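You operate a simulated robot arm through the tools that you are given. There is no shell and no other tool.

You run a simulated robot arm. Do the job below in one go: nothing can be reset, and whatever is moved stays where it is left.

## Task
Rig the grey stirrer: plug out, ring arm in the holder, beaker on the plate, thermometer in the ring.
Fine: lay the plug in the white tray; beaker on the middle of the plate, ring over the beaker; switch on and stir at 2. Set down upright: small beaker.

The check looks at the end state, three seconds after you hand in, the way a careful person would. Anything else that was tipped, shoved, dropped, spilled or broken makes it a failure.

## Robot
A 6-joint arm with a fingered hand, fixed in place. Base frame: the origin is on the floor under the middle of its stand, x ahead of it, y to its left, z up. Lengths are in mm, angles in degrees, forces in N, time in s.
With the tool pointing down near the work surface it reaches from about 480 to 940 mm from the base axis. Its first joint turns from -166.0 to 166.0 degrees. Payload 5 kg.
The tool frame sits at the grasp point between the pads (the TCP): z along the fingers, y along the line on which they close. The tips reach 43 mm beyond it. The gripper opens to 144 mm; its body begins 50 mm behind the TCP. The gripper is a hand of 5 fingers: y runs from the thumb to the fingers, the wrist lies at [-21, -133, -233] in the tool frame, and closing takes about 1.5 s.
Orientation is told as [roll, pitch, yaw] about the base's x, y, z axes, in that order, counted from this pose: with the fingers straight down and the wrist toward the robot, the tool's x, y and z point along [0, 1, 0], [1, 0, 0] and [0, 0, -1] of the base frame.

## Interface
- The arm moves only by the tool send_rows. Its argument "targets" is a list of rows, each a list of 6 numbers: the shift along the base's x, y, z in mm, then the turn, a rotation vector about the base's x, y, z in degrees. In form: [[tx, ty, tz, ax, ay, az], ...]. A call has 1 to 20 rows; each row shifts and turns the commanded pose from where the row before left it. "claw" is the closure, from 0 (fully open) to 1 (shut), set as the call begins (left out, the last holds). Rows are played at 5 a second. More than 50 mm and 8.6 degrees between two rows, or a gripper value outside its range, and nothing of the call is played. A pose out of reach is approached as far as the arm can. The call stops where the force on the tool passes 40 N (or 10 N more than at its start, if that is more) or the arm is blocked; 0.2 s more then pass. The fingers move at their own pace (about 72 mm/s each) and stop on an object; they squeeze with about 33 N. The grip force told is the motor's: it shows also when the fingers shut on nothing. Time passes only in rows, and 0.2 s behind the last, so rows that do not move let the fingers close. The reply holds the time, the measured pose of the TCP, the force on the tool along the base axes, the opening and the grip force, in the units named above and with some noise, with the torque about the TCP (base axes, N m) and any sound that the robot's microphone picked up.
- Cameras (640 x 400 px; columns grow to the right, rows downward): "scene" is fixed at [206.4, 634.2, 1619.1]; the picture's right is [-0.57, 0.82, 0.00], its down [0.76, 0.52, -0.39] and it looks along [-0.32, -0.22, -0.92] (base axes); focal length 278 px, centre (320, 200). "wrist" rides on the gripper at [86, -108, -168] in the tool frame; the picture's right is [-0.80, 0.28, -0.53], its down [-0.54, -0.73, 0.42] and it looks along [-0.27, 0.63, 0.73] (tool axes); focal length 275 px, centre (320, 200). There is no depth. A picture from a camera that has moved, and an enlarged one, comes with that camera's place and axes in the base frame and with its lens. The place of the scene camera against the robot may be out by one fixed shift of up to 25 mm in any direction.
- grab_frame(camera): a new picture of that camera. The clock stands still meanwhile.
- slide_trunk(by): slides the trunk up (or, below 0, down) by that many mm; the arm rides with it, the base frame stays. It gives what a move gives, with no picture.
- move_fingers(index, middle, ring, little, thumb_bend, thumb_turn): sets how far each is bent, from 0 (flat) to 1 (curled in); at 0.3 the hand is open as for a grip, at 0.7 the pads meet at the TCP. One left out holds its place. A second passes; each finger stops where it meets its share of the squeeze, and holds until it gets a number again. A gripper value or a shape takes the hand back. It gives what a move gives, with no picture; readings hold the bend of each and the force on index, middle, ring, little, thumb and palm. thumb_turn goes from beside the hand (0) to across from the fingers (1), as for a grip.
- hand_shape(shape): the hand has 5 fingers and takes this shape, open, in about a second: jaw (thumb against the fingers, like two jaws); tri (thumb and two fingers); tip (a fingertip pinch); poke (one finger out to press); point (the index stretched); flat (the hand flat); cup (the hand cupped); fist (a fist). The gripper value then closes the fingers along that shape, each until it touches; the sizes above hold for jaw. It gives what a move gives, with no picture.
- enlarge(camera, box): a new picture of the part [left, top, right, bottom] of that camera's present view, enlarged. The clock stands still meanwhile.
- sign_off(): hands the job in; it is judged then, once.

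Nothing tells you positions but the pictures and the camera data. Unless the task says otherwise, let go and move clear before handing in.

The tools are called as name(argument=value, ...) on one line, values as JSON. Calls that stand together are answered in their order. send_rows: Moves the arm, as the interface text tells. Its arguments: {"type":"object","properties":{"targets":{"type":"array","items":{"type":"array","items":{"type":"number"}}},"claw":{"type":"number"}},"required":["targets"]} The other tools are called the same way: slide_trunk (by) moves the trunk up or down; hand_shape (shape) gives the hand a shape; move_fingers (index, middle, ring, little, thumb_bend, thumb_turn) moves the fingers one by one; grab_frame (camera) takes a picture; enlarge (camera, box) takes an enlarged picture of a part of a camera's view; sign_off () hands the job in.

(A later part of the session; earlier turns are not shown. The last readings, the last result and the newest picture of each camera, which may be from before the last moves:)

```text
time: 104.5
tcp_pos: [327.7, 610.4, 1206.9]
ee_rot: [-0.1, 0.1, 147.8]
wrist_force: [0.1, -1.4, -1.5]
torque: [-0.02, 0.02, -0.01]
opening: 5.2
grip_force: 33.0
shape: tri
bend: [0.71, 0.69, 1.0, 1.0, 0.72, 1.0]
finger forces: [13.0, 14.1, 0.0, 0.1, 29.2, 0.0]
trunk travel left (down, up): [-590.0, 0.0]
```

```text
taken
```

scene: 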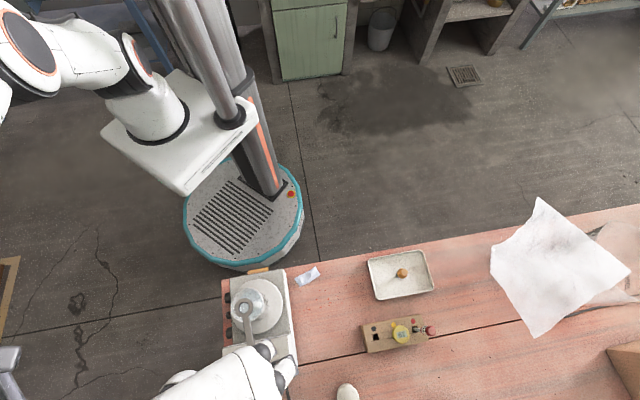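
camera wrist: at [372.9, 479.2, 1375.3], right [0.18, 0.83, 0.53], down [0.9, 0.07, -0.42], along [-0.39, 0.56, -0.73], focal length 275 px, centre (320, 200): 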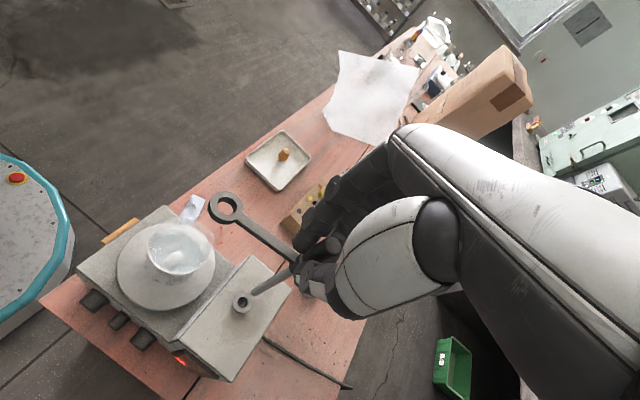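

Great view: socket, post and beaker are all visible. I'll zoom in to align the post tip over the hole.

enlarge(camera="wrist", box=[200, 180, 340, 330])

enlarge(camera="scene", box=[210, 260, 330, 390])

```text
2.67 times, centred on (270, 255) of wrist
camera zoom: at [372.9, 479.2, 1375.3], right [0.18, 0.83, 0.53], down [0.9, 0.07, -0.42], along [-0.39, 0.56, -0.73], focal length 734 px, centre (453, 53)
```

zoom: 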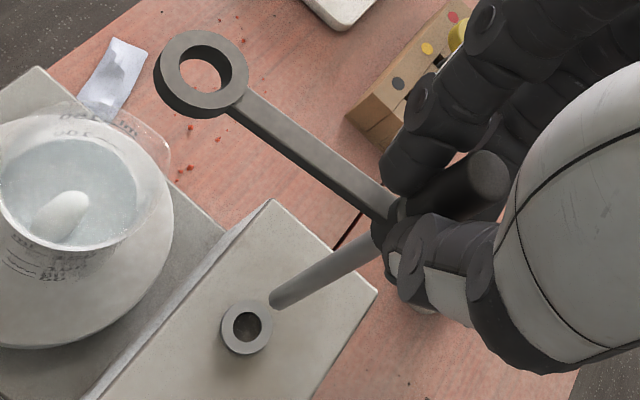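

```text
3.08 times, centred on (270, 325) of scene
camera zoom: at [206.4, 634.2, 1619.1], right [-0.57, 0.82, 0.0], down [0.76, 0.52, -0.39], along [-0.32, -0.22, -0.92], focal length 855 px, centre (474, -185)
```

zoom: 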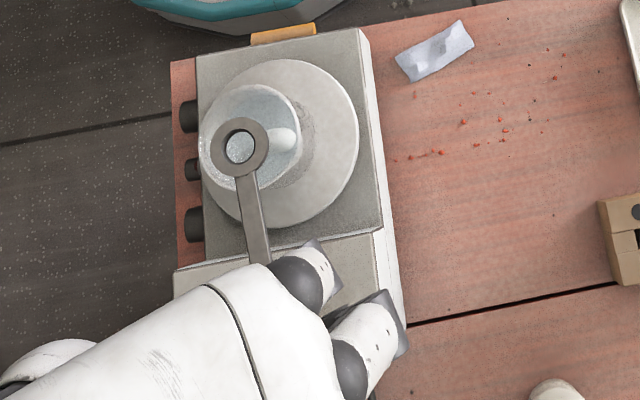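

enlarge(camera="wrist", box=[230, 240, 320, 300])

```text
6.67 times, centred on (275, 270) of wrist
camera zoom: at [372.9, 479.2, 1375.3], right [0.18, 0.83, 0.53], down [0.9, 0.07, -0.42], along [-0.39, 0.56, -0.73], focal length 1835 px, centre (620, -267)
```

zoom: 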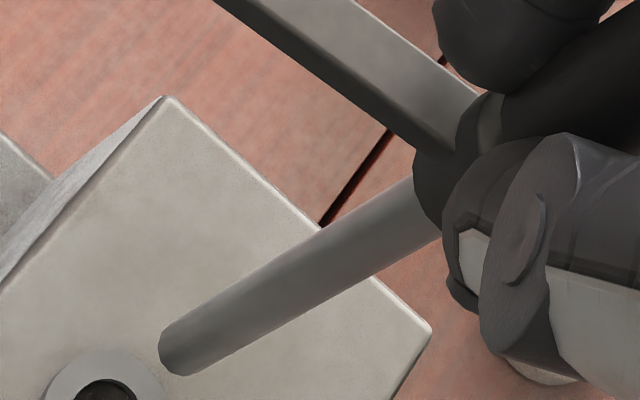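

send_rows(targets=[[4, -3, 0, 0, 0.8, 0], [4.7, -4, 0, 0, 0.8, 0], [4.7, -3.8, 0, 0, 0, 0], [0, 0, 0, 0, 0, 0], [0, 0, 0, 0, 0, 0]])

enlarge(camera="wrist", box=[220, 230, 320, 310])

enlarge(camera="scene", box=[220, 280, 320, 390])

```text
time: 105.8
tcp_pos: [340.8, 598.4, 1207.4]
ee_rot: [0.8, -1.2, 147.8]
wrist_force: [0.1, -0.4, -1.6]
torque: [0.02, 0.01, 0.0]
opening: 5.6
grip_force: 32.7
shape: tri
bend: [0.71, 0.69, 1.0, 1.0, 0.72, 1.0]
finger forces: [12.9, 14.1, 0.0, 0.0, 29.1, 0.0]
trunk travel left (down, up): [-590.0, 0.0]
```

```text
5.00 times, centred on (270, 270) of wrist
camera zoom: at [390.7, 468.4, 1373.7], right [0.2, 0.83, 0.53], down [0.89, 0.07, -0.45], along [-0.41, 0.56, -0.72], focal length 1376 px, centre (570, -150)
```

zoom: 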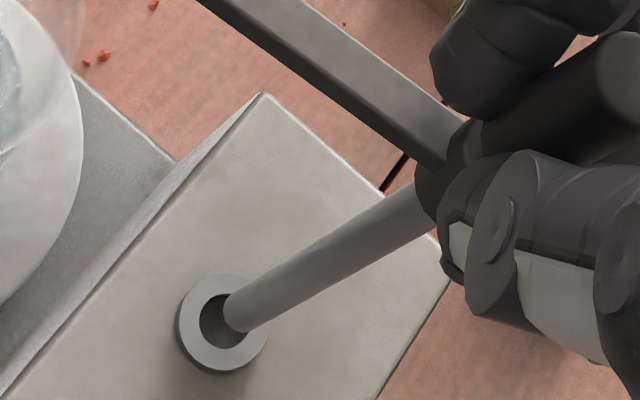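

```text
3.64 times, centred on (270, 335) of scene
camera zoom: at [206.4, 634.2, 1619.1], right [-0.57, 0.82, 0.0], down [0.76, 0.52, -0.39], along [-0.32, -0.22, -0.92], focal length 1011 px, centre (502, -291)
```

zoom: 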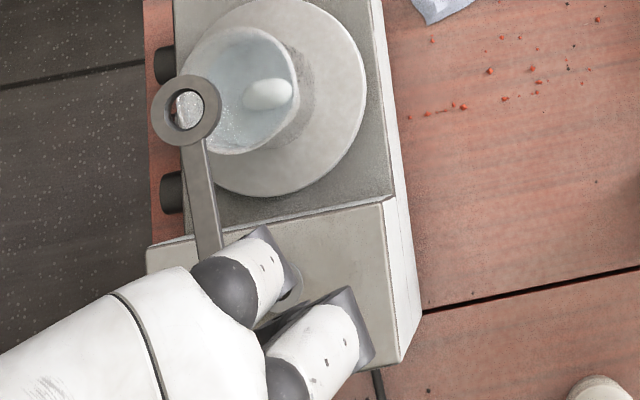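

The post now reads vertical in the image and its tip is over the hole to within 1 mm. I'll lower gently.

send_rows(targets=[[-0.5, 0, -3, 0, 0, 0], [0, 0, -3, 0, 0, 0], [0, 0, -2, 0, 0, 0], [0, 0, 0, 0, 0, 0]])

enlarge(camera="wrist", box=[220, 230, 320, 310])

```text
time: 106.8
tcp_pos: [339.6, 599.4, 1198.6]
ee_rot: [0.8, -1.2, 147.8]
wrist_force: [-0.5, 0.9, -1.3]
torque: [-0.01, -0.02, 0.01]
opening: 5.3
grip_force: 33.6
shape: tri
bend: [0.71, 0.69, 1.0, 1.0, 0.72, 1.0]
finger forces: [13.0, 14.2, 0.1, 0.0, 29.1, 0.0]
trunk travel left (down, up): [-590.0, 0.0]
```

```text
5.00 times, centred on (270, 270) of wrist
camera zoom: at [390.1, 468.2, 1365.6], right [0.2, 0.83, 0.53], down [0.89, 0.07, -0.45], along [-0.41, 0.56, -0.72], focal length 1376 px, centre (570, -150)
```

zoom: 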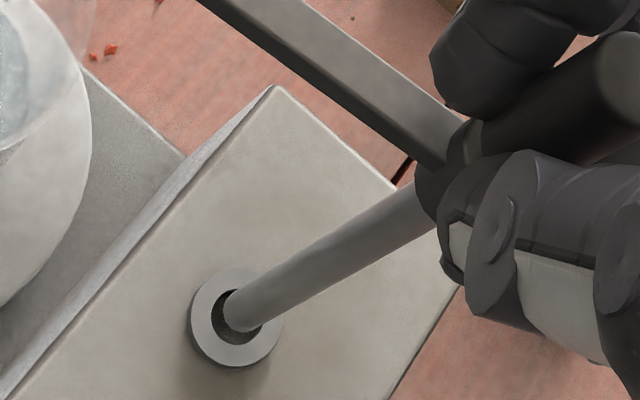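

send_rows(targets=[[0, 0, -3, 0, 0, 0], [0, 0, -3, 0, 0, 0], [0, 0, -2, 0, 0, 0], [0, 0, 0, 0, 0, 0]])

enlarge(camera="wrist", box=[220, 230, 320, 310])

```text
time: 107.8
tcp_pos: [341.4, 598.9, 1190.7]
ee_rot: [0.8, -1.3, 147.8]
wrist_force: [0.1, 0.4, -1.2]
torque: [0.04, -0.02, -0.02]
opening: 5.3
grip_force: 33.1
shape: tri
bend: [0.71, 0.69, 1.0, 1.0, 0.72, 1.0]
finger forces: [13.0, 14.3, 0.0, 0.0, 29.0, 0.0]
trunk travel left (down, up): [-590.0, 0.0]
```

```text
5.00 times, centred on (270, 270) of wrist
camera zoom: at [390.4, 467.9, 1357.7], right [0.2, 0.82, 0.53], down [0.89, 0.07, -0.45], along [-0.41, 0.56, -0.72], focal length 1376 px, centre (570, -150)
```

zoom: 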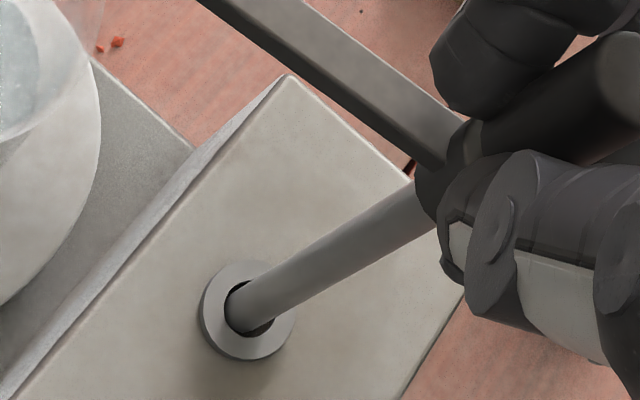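

The tip has entered the hole with no contact force. I'll continue down slowly.

send_rows(targets=[[0, 0, -3, 0, 0, 0], [0, 0, -3, 0, 0, 0], [0, 0, -3, 0, 0, 0], [0, 0, -3, 0, 0, 0], [0, 0, 0, 0, 0, 0]])

enlarge(camera="wrist", box=[220, 230, 320, 310])

```text
time: 109.0
tcp_pos: [341.2, 599.1, 1178.2]
ee_rot: [0.9, -1.3, 147.8]
wrist_force: [1.0, -0.2, -1.0]
torque: [0.04, 0.0, 0.01]
opening: 5.5
grip_force: 32.7
shape: tri
bend: [0.71, 0.69, 1.0, 1.0, 0.72, 1.0]
finger forces: [13.1, 14.3, 0.0, 0.0, 29.0, 0.1]
trunk travel left (down, up): [-590.0, 0.0]
```

```text
5.00 times, centred on (270, 270) of wrist
camera zoom: at [390.1, 468.0, 1345.4], right [0.2, 0.82, 0.53], down [0.89, 0.07, -0.45], along [-0.41, 0.56, -0.72], focal length 1376 px, centre (570, -150)
```

zoom: 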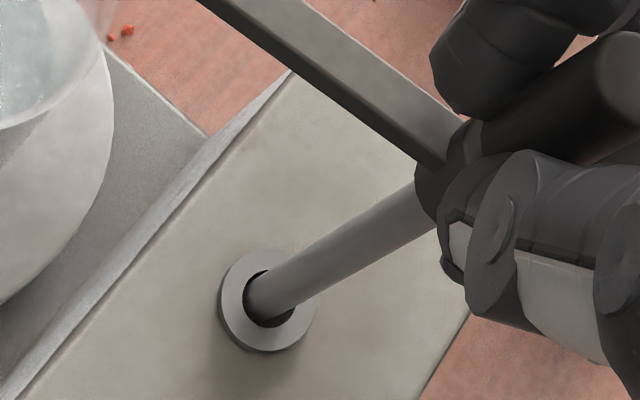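

send_rows(targets=[[0, 0, -3, 0, 0, 0], [0, 0, -3, 0, 0, 0], [0, 0, -3, 0, 0, 0], [0, 0, -3, 0, 0, 0], [0, 0, -3, 0, 0, 0], [0, 0, 0, 0, 0, 0]])

enlarge(camera="wrist", box=[220, 220, 320, 300])

```text
time: 110.3
tcp_pos: [340.4, 598.9, 1163.6]
ee_rot: [0.8, -1.3, 147.8]
wrist_force: [-0.2, 0.4, -1.0]
torque: [0.0, -0.05, -0.02]
opening: 5.6
grip_force: 33.3
shape: tri
bend: [0.71, 0.69, 1.0, 1.0, 0.72, 1.0]
finger forces: [13.2, 14.3, 0.0, 0.0, 29.0, 0.1]
trunk travel left (down, up): [-590.0, 0.0]
```

```text
5.00 times, centred on (270, 260) of wrist
camera zoom: at [390.1, 467.8, 1330.6], right [0.2, 0.83, 0.53], down [0.89, 0.07, -0.45], along [-0.41, 0.56, -0.72], focal length 1376 px, centre (570, -100)
```

zoom: 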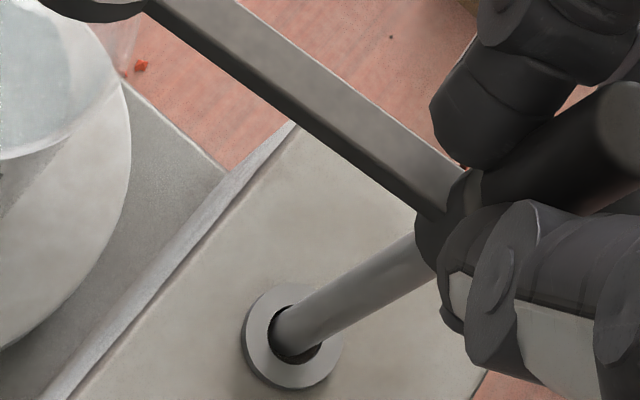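

send_rows(targets=[[0, 0, -3, 0, 0, 0], [0, 0, -3, 0, 0, 0], [0, 0, -3, 0, 0, 0], [0, 0, -3, 0, 0, 0], [0, 0, 0, 0, 0, 0]])

enlarge(camera="wrist", box=[180, 180, 340, 300])

enlarge(camera="scene", box=[220, 280, 320, 390])

```text
time: 111.5
tcp_pos: [341.4, 598.3, 1152.3]
ee_rot: [0.7, -1.3, 147.8]
wrist_force: [1.0, -0.1, -1.4]
torque: [0.02, 0.01, -0.02]
opening: 5.3
grip_force: 33.5
shape: tri
bend: [0.71, 0.69, 1.0, 1.0, 0.72, 1.0]
finger forces: [13.2, 14.3, 0.0, 0.1, 29.0, 0.0]
trunk travel left (down, up): [-590.0, 0.0]
```

```text
3.33 times, centred on (260, 240) of wrist
camera zoom: at [390.2, 467.7, 1318.2], right [0.2, 0.82, 0.53], down [0.89, 0.07, -0.45], along [-0.41, 0.56, -0.72], focal length 918 px, centre (520, 67)
```

zoom: 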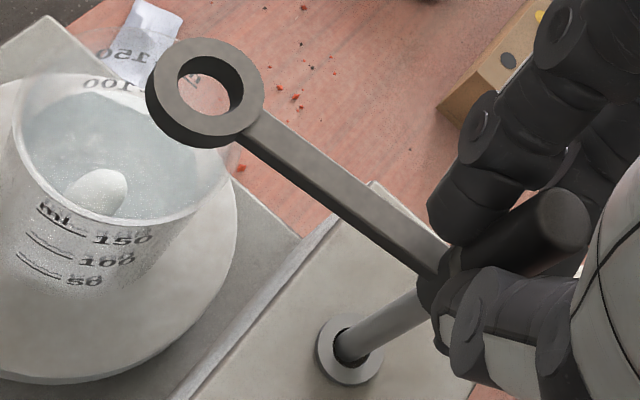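

```text
3.64 times, centred on (270, 335) of scene
camera zoom: at [206.4, 634.2, 1619.1], right [-0.57, 0.82, 0.0], down [0.76, 0.52, -0.39], along [-0.32, -0.22, -0.92], focal length 1011 px, centre (502, -291)
```

zoom: 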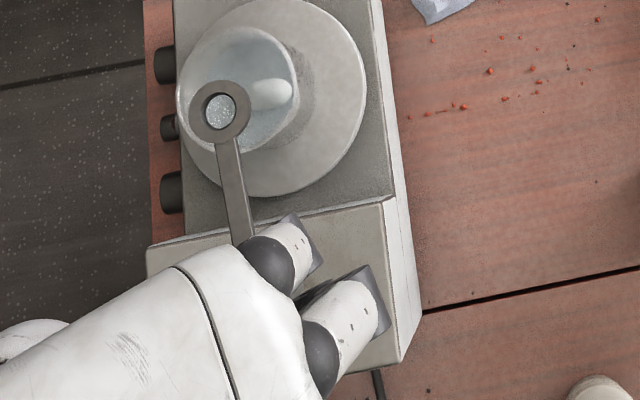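

send_rows(targets=[[0, 0, -3, 0, 0, 0], [0, 0, -3, 0, 0, 0], [0, 0, -2, 0, 0, 0], [0, 0, 0, 0, 0, 0]])

enlarge(camera="wrist", box=[180, 180, 340, 300])

```text
time: 112.5
tcp_pos: [340.9, 598.8, 1143.3]
ee_rot: [0.8, -1.3, 147.8]
wrist_force: [-0.4, -0.8, -0.9]
torque: [0.02, 0.0, -0.01]
opening: 5.3
grip_force: 32.6
shape: tri
bend: [0.71, 0.69, 1.0, 1.0, 0.72, 1.0]
finger forces: [13.3, 14.4, 0.1, 0.0, 29.0, 0.1]
trunk travel left (down, up): [-590.0, 0.0]
```

```text
3.33 times, centred on (260, 240) of wrist
camera zoom: at [390.1, 467.9, 1310.4], right [0.2, 0.83, 0.53], down [0.89, 0.07, -0.45], along [-0.41, 0.56, -0.72], focal length 918 px, centre (520, 67)
```

zoom: 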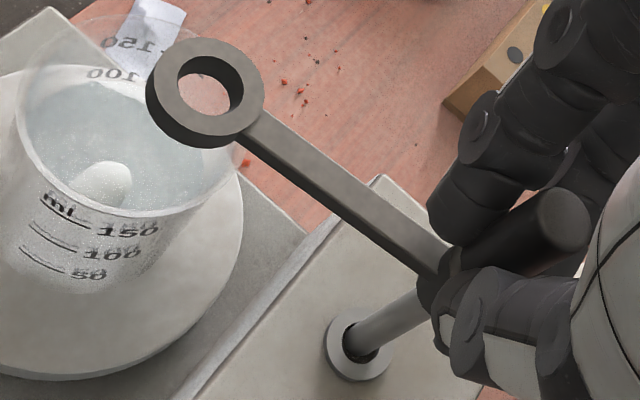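

send_rows(targets=[[0, 0, -2, 0, 0, 0], [0, 0, -2, 0, 0, 0], [0, 0, -2, 0, 0, 0], [0, 0, 0, 0, 0, 0]])

enlarge(camera="wrist", box=[180, 180, 340, 300])

```text
time: 113.5
tcp_pos: [339.2, 598.0, 1138.8]
ee_rot: [0.7, -1.4, 147.9]
wrist_force: [-0.5, -0.5, 13.5]
torque: [0.06, -0.01, 0.01]
opening: 5.6
grip_force: 33.0
shape: tri
bend: [0.71, 0.69, 1.0, 1.0, 0.73, 1.0]
finger forces: [14.3, 16.6, 0.0, 0.0, 32.5, 0.0]
trunk travel left (down, up): [-590.0, 0.0]
```

```text
3.33 times, centred on (260, 240) of wrist
camera zoom: at [389.7, 467.0, 1306.2], right [0.2, 0.82, 0.53], down [0.89, 0.07, -0.45], along [-0.41, 0.56, -0.72], focal length 918 px, centre (520, 67)
```

zoom: 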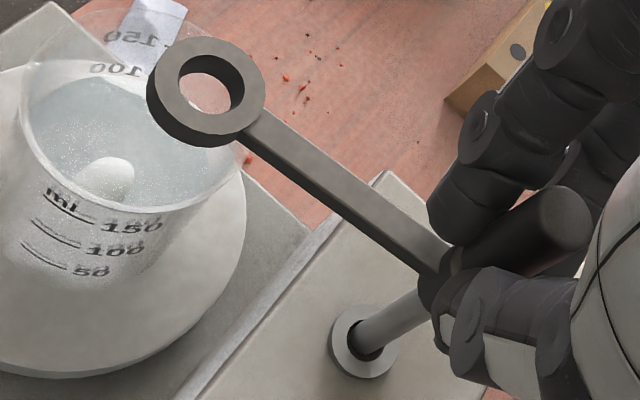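

It's bottomed out in the socket with a light 13 N contact. The ring sits at about z 1089, above the beaker rim and within its circle. I'll ease off 1 mm and release gently.

send_rows(targets=[[0, 0, 1, 0, 0, 0], [0, 0, 0, 0, 0, 0]])

send_rows(targets=[[0, 0, 0, 0, 0, 0], [0, 0, 0, 0, 0, 0], [0, 0, 0, 0, 0, 0]], claw=0.8)

enlarge(camera="wrist", box=[180, 180, 340, 300])

```text
time: 114.2
tcp_pos: [340.3, 597.5, 1138.6]
ee_rot: [0.7, -1.2, 147.8]
wrist_force: [0.4, 0.3, 14.4]
torque: [0.12, 0.04, 0.0]
opening: 5.7
grip_force: 33.1
shape: tri
bend: [0.71, 0.68, 1.0, 1.0, 0.73, 1.0]
finger forces: [14.8, 17.4, 0.0, 0.0, 32.7, 0.0]
trunk travel left (down, up): [-590.0, 0.0]
```

```text
time: 115.0
tcp_pos: [339.9, 598.6, 1138.0]
ee_rot: [0.7, -1.2, 147.8]
wrist_force: [0.0, 0.2, 0.0]
torque: [-0.04, 0.05, 0.0]
opening: 28.7
grip_force: 0.1
shape: tri
bend: [0.73, 0.59, 0.99, 0.99, 0.74, 1.0]
finger forces: [0.0, 0.0, 0.0, 0.0, 0.0, 0.0]
trunk travel left (down, up): [-590.0, 0.0]
```

```text
3.33 times, centred on (260, 240) of wrist
camera zoom: at [390.4, 467.8, 1304.6], right [0.2, 0.83, 0.53], down [0.89, 0.07, -0.45], along [-0.41, 0.56, -0.72], focal length 918 px, centre (520, 67)
```

zoom: 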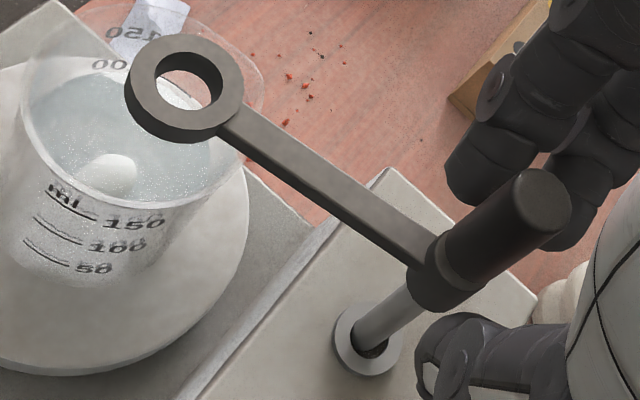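

Released and standing. I'll open wider and rise straight up clear of the handle.

send_rows(targets=[[0, 0, 0, 0, 0, 0], [0, 0, 0, 0, 0, 0], [0, 0, 0, 0, 0, 0], [0, 0, 10, 0, 0, 0], [0, 0, 20, 0, 0, 0], [0, 0, 20, 0, 0, 0], [0, 0, 15, 0, 0, 0], [0, 0, 0, 0, 0, 0]], claw=0.6)

grab_frame(camera="wrist")

enlarge(camera="scene", box=[220, 280, 320, 390])

```text
time: 116.8
tcp_pos: [340.4, 598.7, 1203.8]
ee_rot: [0.8, -1.3, 147.8]
wrist_force: [0.3, 0.0, 0.2]
torque: [-0.01, -0.01, 0.01]
opening: 57.3
grip_force: 0.2
shape: tri
bend: [0.74, 0.49, 0.99, 0.99, 0.73, 1.0]
finger forces: [0.0, 0.1, 0.0, 0.0, 0.0, 0.0]
trunk travel left (down, up): [-590.0, 0.0]
```

```text
taken
camera wrist: at [390.3, 467.8, 1371.1], right [0.2, 0.83, 0.53], down [0.89, 0.07, -0.45], along [-0.41, 0.56, -0.72], focal length 275 px, centre (320, 200)
```

wrist: 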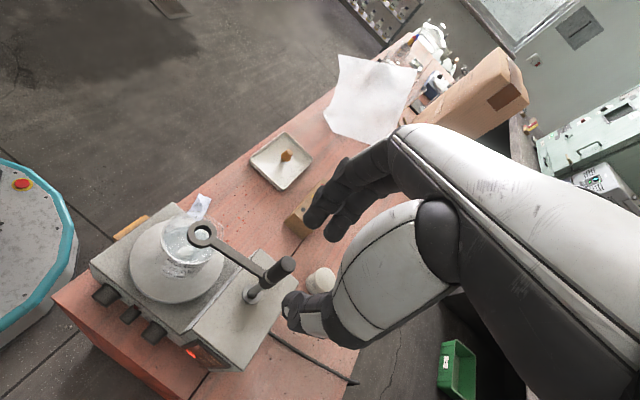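

```text
3.64 times, centred on (270, 335) of scene
camera zoom: at [206.4, 634.2, 1619.1], right [-0.57, 0.82, 0.0], down [0.76, 0.52, -0.39], along [-0.32, -0.22, -0.92], focal length 1011 px, centre (502, -291)
```

zoom: 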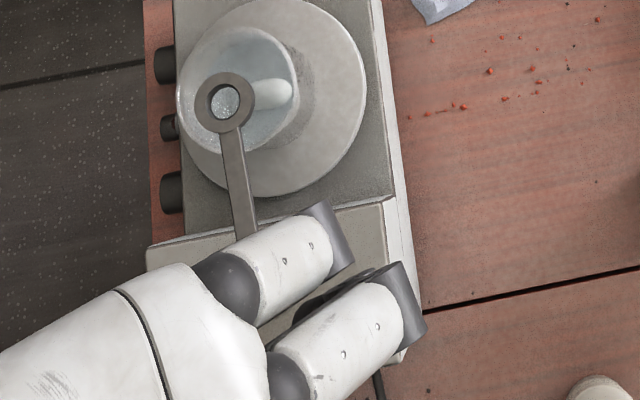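

The ring arm stands in the holder with the ring over the beaker. I'll zoom in to locate the ring precisely.

enlarge(camera="wrist", box=[140, 180, 300, 310])

enlarge(camera="scene", box=[230, 280, 290, 330])

```text
3.08 times, centred on (220, 245) of wrist
camera zoom: at [390.3, 467.8, 1371.1], right [0.2, 0.83, 0.53], down [0.89, 0.07, -0.45], along [-0.41, 0.56, -0.72], focal length 847 px, centre (628, 62)
```

zoom: 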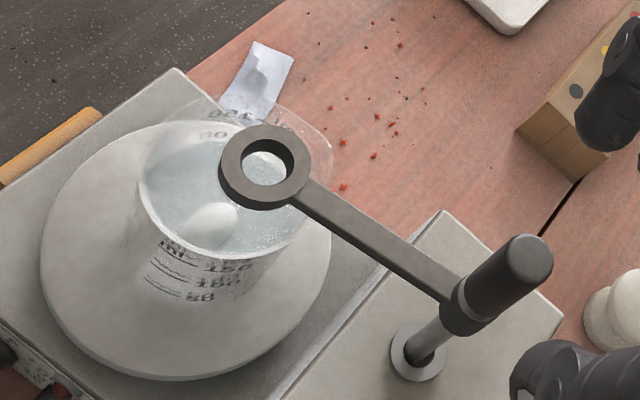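

```text
8.00 times, centred on (260, 305) of scene
camera zoom: at [206.4, 634.2, 1619.1], right [-0.57, 0.82, 0.0], down [0.76, 0.52, -0.39], along [-0.32, -0.22, -0.92], focal length 2224 px, centre (800, -640)
```

zoom: 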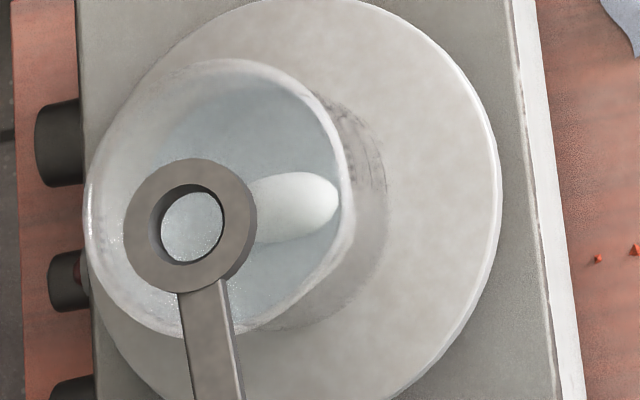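

The ring hole centre is at about (282.8, 528.8, 1091), roughly 7 mm from the beaker axis. Next is the thermometer. I'll undo the small tilt and move above its head at (148.5, 805) with yaw 38, so the fingers avoid the magnet.

send_rows(targets=[[-13.7, 14.7, 2, 0, -1.6, 0], [-13.7, 14.7, 0, 0, 0, -8], [-13.7, 14.7, 0, 0, 0, -8], [-13.7, 14.7, 0, 0, 0, -8], [-13.7, 14.7, 0, 0, 0, -8], [-13.7, 14.7, 0, 0, 0, -8], [-13.7, 14.7, -8, 0, 0, -8], [-13.7, 14.7, -12, 0, 0, -8], [-13.7, 14.7, -12, 0, 0, -8], [-13.7, 14.7, -12, 0, 0, -8], [-13.7, 14.7, -12, 0, 0, -8], [-13.7, 14.7, -12, 0, 0, -8], [-13.7, 14.7, -12, 0, 0, -8], [-13.7, 14.7, -12, 0, 0, -8], [0, 0, 0, 0, 0, -5.5], [0, 0, 0, 0, 0, 0]])

grab_frame(camera="wrist")

grab_frame(camera="scene")

```text
time: 120.2
tcp_pos: [147.4, 804.6, 1112.8]
ee_rot: [0.0, 0.1, 38.2]
wrist_force: [-0.7, 0.4, -0.2]
torque: [-0.02, -0.02, -0.02]
opening: 57.2
grip_force: 0.1
shape: tri
bend: [0.74, 0.49, 0.99, 0.99, 0.73, 1.0]
finger forces: [0.0, 0.0, 0.0, 0.1, 0.0, 0.0]
trunk travel left (down, up): [-590.0, 0.0]
```

```text
taken
camera wrist: at [9.4, 805.1, 1282.0], right [0.72, -0.45, 0.53], down [-0.23, -0.88, -0.42], along [0.66, 0.18, -0.73], focal length 275 px, centre (320, 200)
```

wrist: 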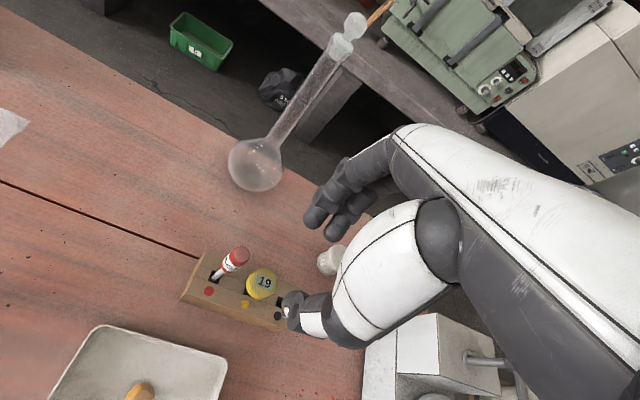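

```text
taken
```

scene: 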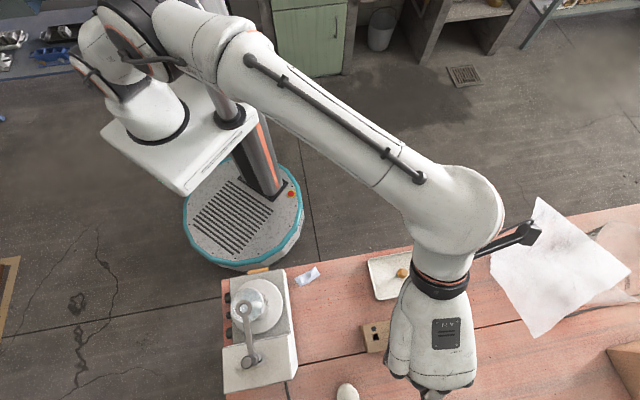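

enlarge(camera="wrist", box=[170, 220, 310, 350])

```text
3.08 times, centred on (240, 285) of wrist
camera zoom: at [9.4, 805.1, 1282.0], right [0.72, -0.45, 0.53], down [-0.23, -0.88, -0.42], along [0.66, 0.18, -0.73], focal length 847 px, centre (566, -62)
```

zoom: 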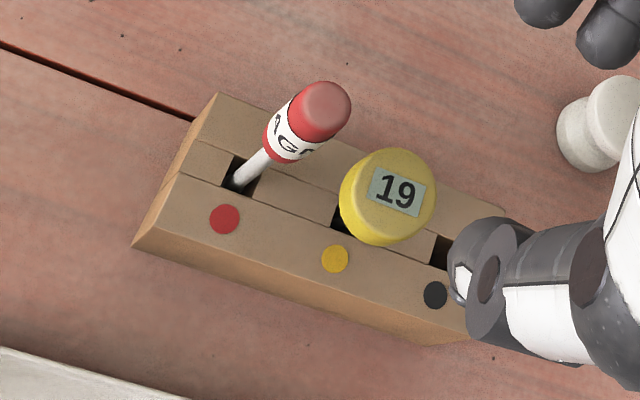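

The thermometer head is about 35 mm wide, centred near (147.6, 807.8) with its top at about z 980. I'll centre over it with the pinch open to 72 mm and lower to just above.

send_rows(targets=[[-1.2, 3, -10, 0, 0, 0], [-1, 3, -20, 0, 0, 0], [0, 0, -20, 0, 0, 0], [0, 0, -20, 0, 0, 0], [0, 0, 0, 0, 0, 0]], claw=0.5)

enlarge(camera="wrist", box=[200, 180, 380, 350])

```text
time: 121.3
tcp_pos: [146.4, 809.4, 1042.8]
ee_rot: [-0.1, 0.1, 38.3]
wrist_force: [0.2, -0.4, -0.5]
torque: [0.0, -0.02, 0.04]
opening: 71.7
grip_force: 0.0
shape: tri
bend: [0.74, 0.45, 0.99, 0.99, 0.7, 1.0]
finger forces: [0.0, 0.0, 0.0, 0.2, 0.0, 0.1]
trunk travel left (down, up): [-590.0, 0.0]
```

```text
2.35 times, centred on (290, 265) of wrist
camera zoom: at [6.6, 810.5, 1211.6], right [0.72, -0.45, 0.53], down [-0.23, -0.88, -0.42], along [0.66, 0.18, -0.73], focal length 648 px, centre (391, 47)
```

zoom: 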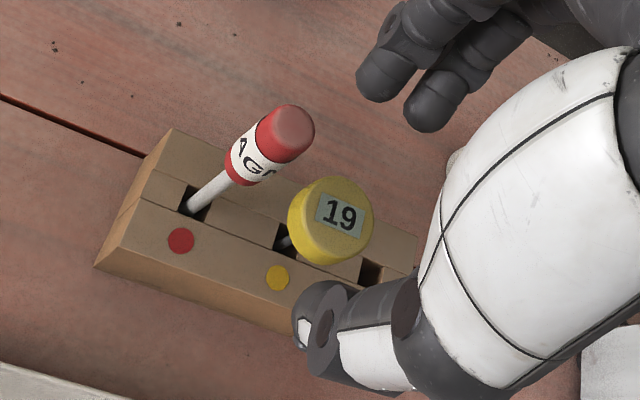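

send_rows(targets=[[0.1, 2.4, -12, 0, 0, 0], [0, 0, -12, 0, 0, 0], [0, 0, -10, 0, 0, 0], [0, 0, 0, 0, 0, 0]])

enlarge(camera="wrist", box=[220, 170, 400, 340])

```text
time: 122.3
tcp_pos: [145.8, 813.3, 1009.3]
ee_rot: [0.0, 0.1, 38.3]
wrist_force: [0.6, -0.5, 0.4]
torque: [0.01, 0.05, 0.05]
opening: 71.2
grip_force: 0.0
shape: tri
bend: [0.74, 0.45, 0.99, 0.99, 0.7, 1.0]
finger forces: [0.1, 0.0, 0.1, 0.1, 0.0, 0.0]
trunk travel left (down, up): [-590.0, 0.0]
```

```text
2.35 times, centred on (310, 255) of wrist
camera zoom: at [6.8, 813.8, 1177.3], right [0.72, -0.45, 0.53], down [-0.23, -0.88, -0.42], along [0.66, 0.18, -0.73], focal length 648 px, centre (344, 71)
```

zoom: 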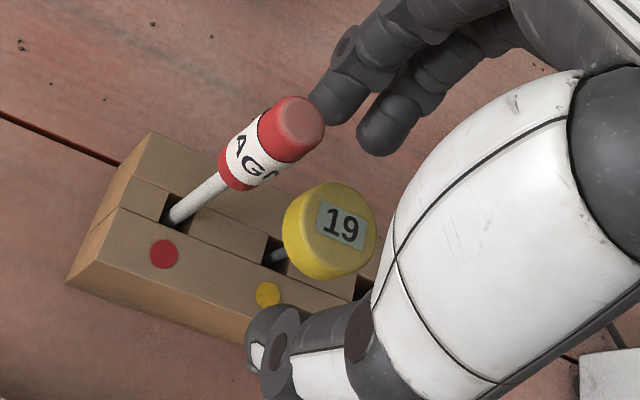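

send_rows(targets=[[0, 0, 0, 0, 0, 0], [0, 0, 0, 0, 0, 0], [0, 0, 0, 0, 0, 0], [0, 0, 0, 0, 0, 0]], claw=0.7)

enlarge(camera="wrist", box=[220, 170, 400, 340])

```text
time: 123.3
tcp_pos: [145.8, 812.7, 1008.7]
ee_rot: [-0.1, 0.2, 38.4]
wrist_force: [-0.2, 0.9, 0.4]
torque: [0.03, 0.03, 0.01]
opening: 43.3
grip_force: 0.1
shape: tri
bend: [0.74, 0.54, 0.99, 0.99, 0.74, 1.0]
finger forces: [0.0, 0.0, 0.1, 0.0, 0.0, 0.0]
trunk travel left (down, up): [-590.0, 0.0]
```

```text
2.35 times, centred on (310, 255) of wrist
camera zoom: at [6.8, 813.7, 1177.5], right [0.72, -0.45, 0.53], down [-0.23, -0.88, -0.42], along [0.66, 0.18, -0.73], focal length 648 px, centre (344, 71)
```

zoom: 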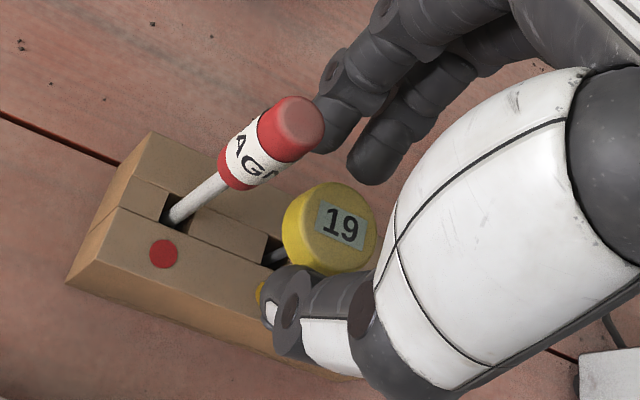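

send_rows(targets=[[0, 0, 0, 0, 0, 0], [0, 0, 0, 0, 0, 0], [0, 0, 0, 0, 0, 0], [0, 0, 0, 0, 0, 0]], claw=0.9)

enlarge(camera="wrist", box=[220, 170, 400, 340])

```text
time: 124.3
tcp_pos: [146.0, 811.8, 1010.2]
ee_rot: [0.0, 0.1, 38.3]
wrist_force: [-0.3, 0.5, -0.4]
torque: [-0.01, 0.01, 0.02]
opening: 21.5
grip_force: 32.9
shape: tri
bend: [0.72, 0.59, 1.0, 1.0, 0.75, 1.0]
finger forces: [11.2, 16.8, 0.1, 0.0, 26.9, 0.0]
trunk travel left (down, up): [-590.0, 0.0]
```

```text
2.35 times, centred on (310, 255) of wrist
camera zoom: at [6.8, 813.7, 1177.4], right [0.72, -0.45, 0.53], down [-0.23, -0.88, -0.42], along [0.66, 0.18, -0.73], focal length 648 px, centre (344, 71)
```

zoom: 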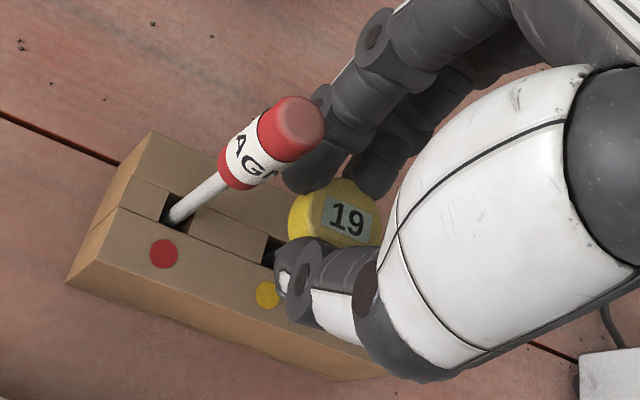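

The thermometer is gripped on its rim by three fingers, with the magnet untouched. I'll lift straight up.

send_rows(targets=[[0, 0, 4, 0, 0, 0], [0, 0, 6, 0, 0, 0], [0, 0, 10, 0, 0, 0], [0, 0, 10, 0, 0, 0], [0, 0, 0, 0, 0, 0]])

enlarge(camera="wrist", box=[220, 170, 400, 340])

```text
time: 125.5
tcp_pos: [147.9, 813.6, 1039.7]
ee_rot: [-0.1, 0.2, 38.3]
wrist_force: [0.8, 0.4, -0.1]
torque: [-0.02, 0.0, -0.01]
opening: 21.5
grip_force: 32.9
shape: tri
bend: [0.72, 0.59, 1.0, 1.0, 0.75, 1.0]
finger forces: [11.3, 16.6, 0.0, 0.0, 26.9, 0.1]
trunk travel left (down, up): [-590.0, 0.0]
```

```text
2.35 times, centred on (310, 255) of wrist
camera zoom: at [6.9, 813.8, 1207.9], right [0.72, -0.45, 0.53], down [-0.23, -0.88, -0.42], along [0.66, 0.18, -0.73], focal length 648 px, centre (344, 71)
```

zoom: 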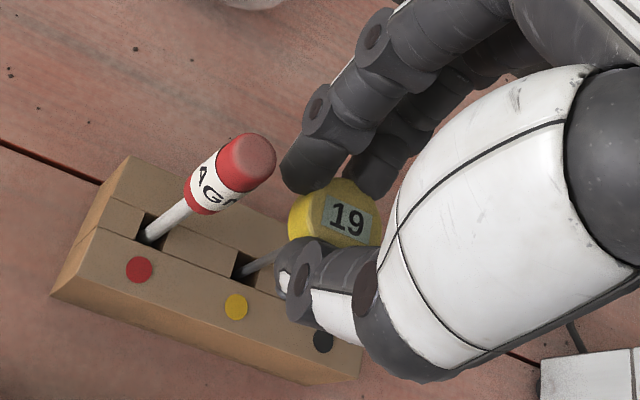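

Rising with it, and the stem is still in the rack. I'll continue lifting until the stem clears.

send_rows(targets=[[0, 0, 12, 0, 0, 0], [0, 0, 12, 0, 0, 0], [0, 0, 12, 0, 0, 0], [0, 0, 12, 0, 0, 0], [0, 0, 12, 0, 0, 0], [0, 0, 10, 0, 0, 0], [0, 0, 0, 0, 0, 0]])

enlarge(camera="wrist", box=[200, 170, 400, 340])

```text
time: 127.2
tcp_pos: [146.1, 813.6, 1109.9]
ee_rot: [0.0, 0.2, 38.4]
wrist_force: [-0.5, -0.3, 0.0]
torque: [-0.01, 0.0, -0.01]
opening: 21.4
grip_force: 33.0
shape: tri
bend: [0.72, 0.59, 1.0, 1.0, 0.75, 1.0]
finger forces: [11.3, 16.8, 0.1, 0.0, 26.8, 0.1]
trunk travel left (down, up): [-590.0, 0.0]
```

```text
2.35 times, centred on (300, 255) of wrist
camera zoom: at [6.9, 813.6, 1278.0], right [0.72, -0.45, 0.53], down [-0.23, -0.88, -0.42], along [0.66, 0.18, -0.73], focal length 648 px, centre (367, 71)
```

zoom: 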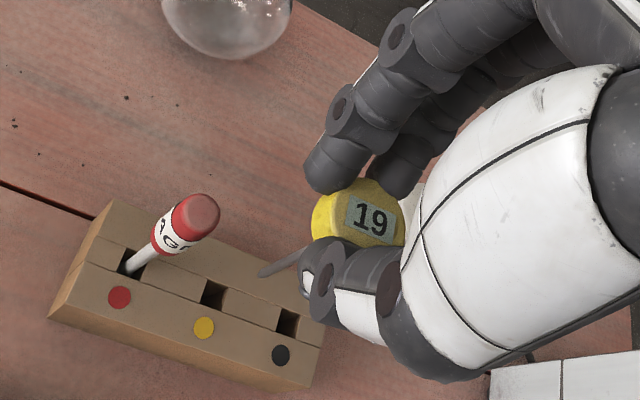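

enlarge(camera="wrist", box=[260, 220, 330, 280])

```text
6.67 times, centred on (295, 250) of wrist
camera zoom: at [6.9, 813.6, 1278.0], right [0.72, -0.45, 0.53], down [-0.23, -0.88, -0.42], along [0.66, 0.18, -0.73], focal length 1835 px, centre (487, -133)
```

zoom: 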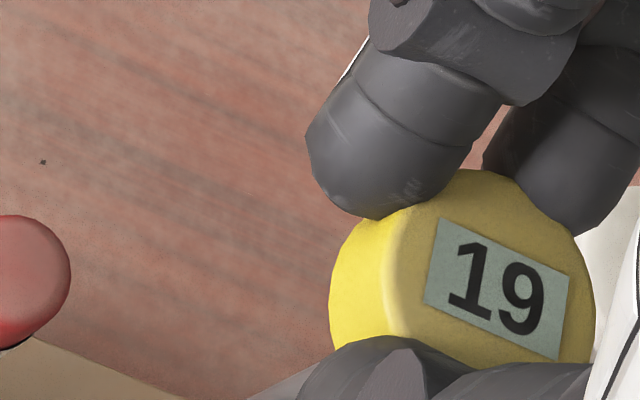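

enlarge(camera="wrist", box=[255, 255, 325, 305])

```text
8.00 times, centred on (290, 280) of wrist
camera zoom: at [6.9, 813.6, 1278.0], right [0.72, -0.45, 0.53], down [-0.23, -0.88, -0.42], along [0.66, 0.18, -0.73], focal length 2202 px, centre (560, -440)
```

zoom: 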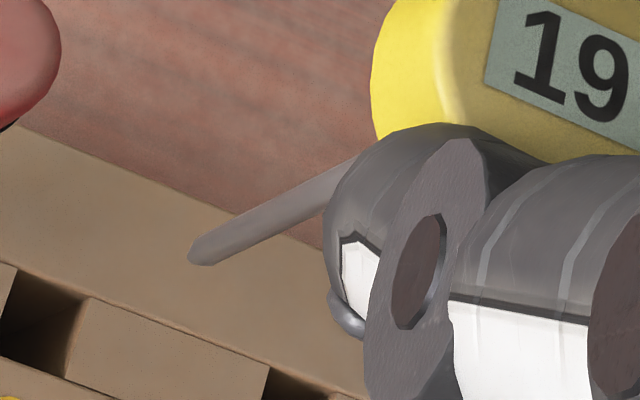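

The thermometer is out. Its stem is nearly vertical, with the tip about 123 mm below the TCP. I'll carry it above the ring and rotate to yaw -41, keeping the hand body away from the ring arm's handle.

send_rows(targets=[[7, -14, 10, 0, 0, -4], [13, -26, 14, 0, 0, -7], [15, -29, 14, 0, 0, -8], [15, -29, 14, 0, 0, -8], [15, -29, 14, 0, 0, -8], [15, -29, 14, 0, 0, -8], [15, -29, 14, 0, 0, -8], [15, -29, 10, 0, 0, -8], [15, -29, 10, 0, 0, -8], [12, -24, 6, 0, 0, -8], [5, -10, 2, 0, 0, -4.4], [0, 0, 0, 0, 0, 0], [0, 0, 0, 0, 0, 0]])

grab_frame(camera="wrist")

enlarge(camera="scene", box=[200, 260, 340, 390])

```text
time: 129.9
tcp_pos: [287.5, 535.7, 1231.2]
ee_rot: [-0.1, 0.1, -41.2]
wrist_force: [0.1, -0.1, 0.5]
torque: [-0.02, 0.0, 0.01]
opening: 21.3
grip_force: 32.7
shape: tri
bend: [0.72, 0.59, 1.0, 1.0, 0.75, 1.0]
finger forces: [11.4, 16.9, 0.1, 0.0, 26.9, 0.1]
trunk travel left (down, up): [-590.0, 0.0]
```

```text
taken
camera wrist: at [262.2, 671.8, 1399.9], right [-0.31, -0.79, 0.53], down [-0.9, 0.07, -0.42], along [0.29, -0.61, -0.73], focal length 275 px, centre (320, 200)
```

wrist: 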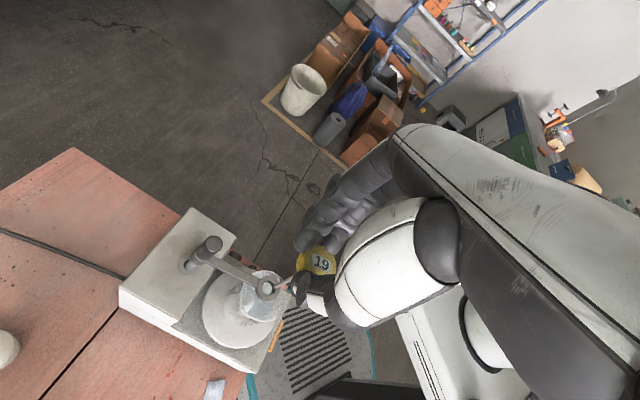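

```text
3.08 times, centred on (270, 325) of scene
camera zoom: at [206.4, 634.2, 1619.1], right [-0.57, 0.82, 0.0], down [0.76, 0.52, -0.39], along [-0.32, -0.22, -0.92], focal length 855 px, centre (474, -185)
```

zoom: 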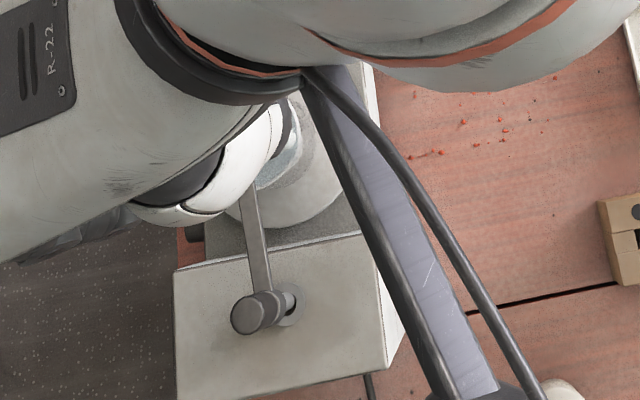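

enlarge(camera="wrist", box=[220, 230, 340, 330])

enlarge(camera="wrist", box=[240, 260, 310, 310])

```text
4.00 times, centred on (280, 280) of wrist
camera zoom: at [262.2, 671.8, 1399.9], right [-0.31, -0.79, 0.53], down [-0.9, 0.07, -0.42], along [0.29, -0.61, -0.73], focal length 1101 px, centre (480, -120)
```

zoom: 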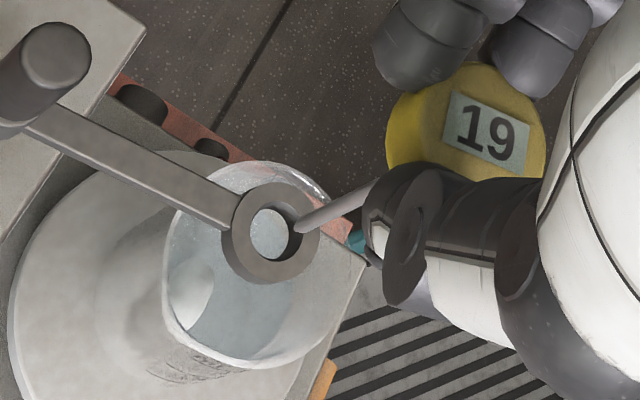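

```text
8.00 times, centred on (275, 285) of wrist
camera zoom: at [262.2, 671.8, 1399.9], right [-0.31, -0.79, 0.53], down [-0.9, 0.07, -0.42], along [0.29, -0.61, -0.73], focal length 2202 px, centre (680, -480)
```

zoom: 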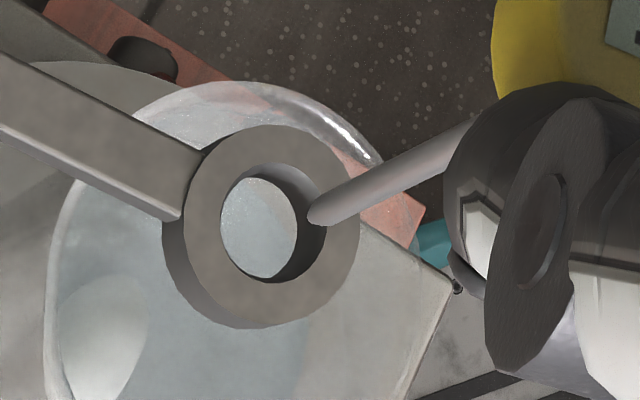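

The stem tip is about 2 mm from the ring hole centre in plan. I'll nudge it over and start lowering into the ring.

send_rows(targets=[[1.9, -1.4, -3, 0, 0, 0], [0, 0, -4, 0, 0, 0], [0, 0, -4, 0, 0, 0], [0, 0, 0, 0, 0, 0]])

enlarge(camera="wrist", box=[240, 260, 310, 310])

```text
time: 130.9
tcp_pos: [288.0, 534.2, 1220.5]
ee_rot: [-0.1, 0.2, -41.2]
wrist_force: [-0.3, -0.3, -0.6]
torque: [0.0, 0.03, 0.02]
opening: 21.4
grip_force: 33.0
shape: tri
bend: [0.72, 0.59, 1.0, 1.0, 0.75, 1.0]
finger forces: [11.4, 16.9, 0.1, 0.0, 26.7, 0.0]
trunk travel left (down, up): [-590.0, 0.0]
```

```text
8.00 times, centred on (275, 285) of wrist
camera zoom: at [264.3, 670.9, 1388.9], right [-0.31, -0.79, 0.53], down [-0.9, 0.07, -0.42], along [0.3, -0.61, -0.73], focal length 2202 px, centre (680, -480)
```

zoom: 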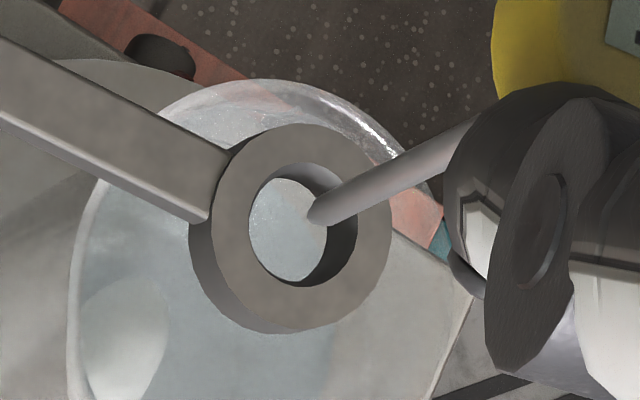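

send_rows(targets=[[0, 0, -4, 0, 0, 0], [-0.2, 0, -4, 0, 0, 0], [-0.2, 0, -4, 0, 0, 0], [-0.2, 0, -4, 0, 0, 0], [0, 0, 0, 0, 0, 0]])

enlarge(camera="wrist", box=[240, 250, 310, 300])

```text
time: 132.2
tcp_pos: [290.2, 534.3, 1204.8]
ee_rot: [-0.1, 0.0, -41.2]
wrist_force: [1.1, -0.1, -0.8]
torque: [0.0, 0.01, 0.0]
opening: 21.5
grip_force: 32.8
shape: tri
bend: [0.72, 0.59, 1.0, 1.0, 0.75, 1.0]
finger forces: [11.4, 16.9, 0.1, 0.0, 26.7, 0.1]
trunk travel left (down, up): [-590.0, 0.0]
```

```text
8.00 times, centred on (275, 275) of wrist
camera zoom: at [264.2, 670.7, 1372.8], right [-0.31, -0.79, 0.53], down [-0.9, 0.07, -0.42], along [0.29, -0.61, -0.73], focal length 2202 px, centre (680, -400)
```

zoom: 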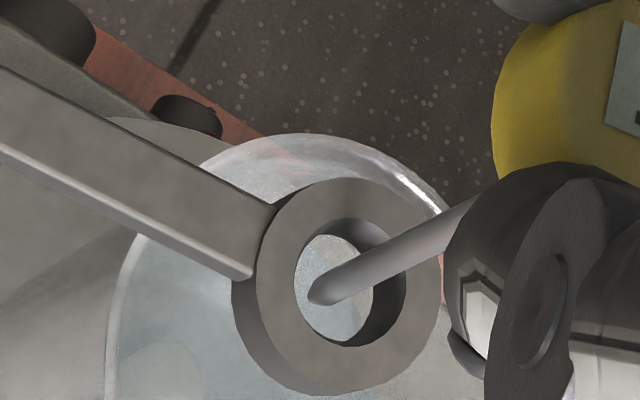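

The tip is inside the ring and centred. I'll keep lowering.

send_rows(targets=[[-0.2, 0, -5, 0, 0, 0], [-0.2, 0, -5, 0, 0, 0], [-0.2, 0, -5, 0, 0, 0], [-0.2, 0, -5, 0, 0, 0], [-0.2, 0, -5, 0, 0, 0], [-0.2, 0, -5, 0, 0, 0], [0, 0, 0, 0, 0, 0]])

enlarge(camera="wrist", box=[230, 220, 330, 300])

```text
time: 133.8
tcp_pos: [287.8, 533.5, 1175.8]
ee_rot: [-0.1, 0.0, -41.2]
wrist_force: [-0.2, 0.0, -0.3]
torque: [0.01, 0.0, -0.01]
opening: 21.3
grip_force: 33.2
shape: tri
bend: [0.72, 0.59, 1.0, 1.0, 0.75, 1.0]
finger forces: [11.5, 17.1, 0.0, 0.0, 26.7, 0.0]
trunk travel left (down, up): [-590.0, 0.0]
```

```text
5.00 times, centred on (280, 260) of wrist
camera zoom: at [263.0, 670.5, 1343.3], right [-0.31, -0.79, 0.53], down [-0.9, 0.07, -0.42], along [0.3, -0.61, -0.73], focal length 1376 px, centre (520, -100)
```

zoom: 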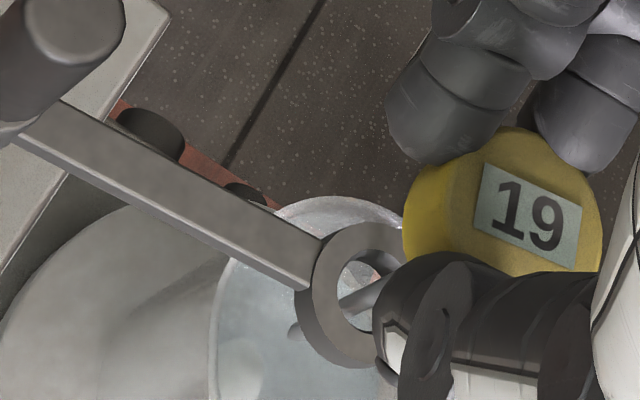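

send_rows(targets=[[-0.2, 0, -5, 0, 0, 0], [-0.2, 0, -5, 0, 0, 0], [-0.2, 0, -5, 0, 0, 0], [-0.2, 0, -5, 0, 0, 0], [-0.2, 0, -5, 0, 0, 0], [0, 0, 0, 0, 0, 0]])

enlarge(camera="wrist", box=[240, 210, 340, 290])

enlarge(camera="scene", box=[200, 260, 340, 390])

```text
time: 135.2
tcp_pos: [288.1, 535.2, 1150.2]
ee_rot: [-0.1, 0.0, -41.1]
wrist_force: [0.0, -0.4, 0.0]
torque: [0.0, 0.02, 0.01]
opening: 21.2
grip_force: 33.0
shape: tri
bend: [0.72, 0.59, 1.0, 1.0, 0.75, 1.0]
finger forces: [11.5, 16.9, 0.0, 0.0, 26.9, 0.0]
trunk travel left (down, up): [-590.0, 0.0]
```

```text
5.00 times, centred on (290, 250) of wrist
camera zoom: at [262.1, 670.9, 1317.4], right [-0.31, -0.79, 0.54], down [-0.9, 0.07, -0.42], along [0.29, -0.61, -0.73], focal length 1376 px, centre (470, -50)
```

zoom: 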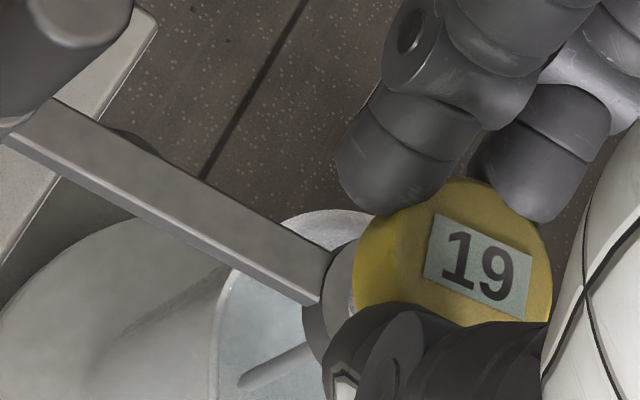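

```text
3.08 times, centred on (270, 325) of scene
camera zoom: at [206.4, 634.2, 1619.1], right [-0.57, 0.82, 0.0], down [0.76, 0.52, -0.39], along [-0.32, -0.22, -0.92], focal length 855 px, centre (474, -185)
```

zoom: 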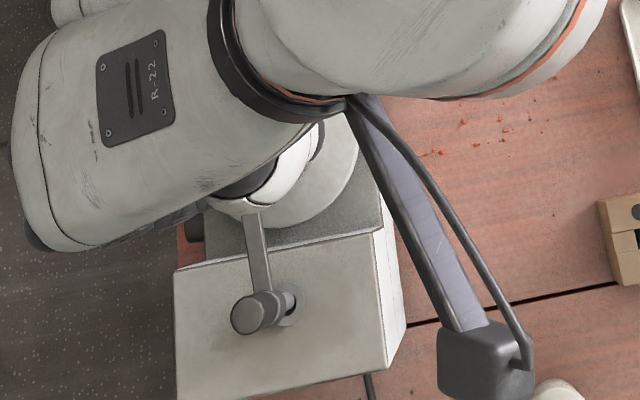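

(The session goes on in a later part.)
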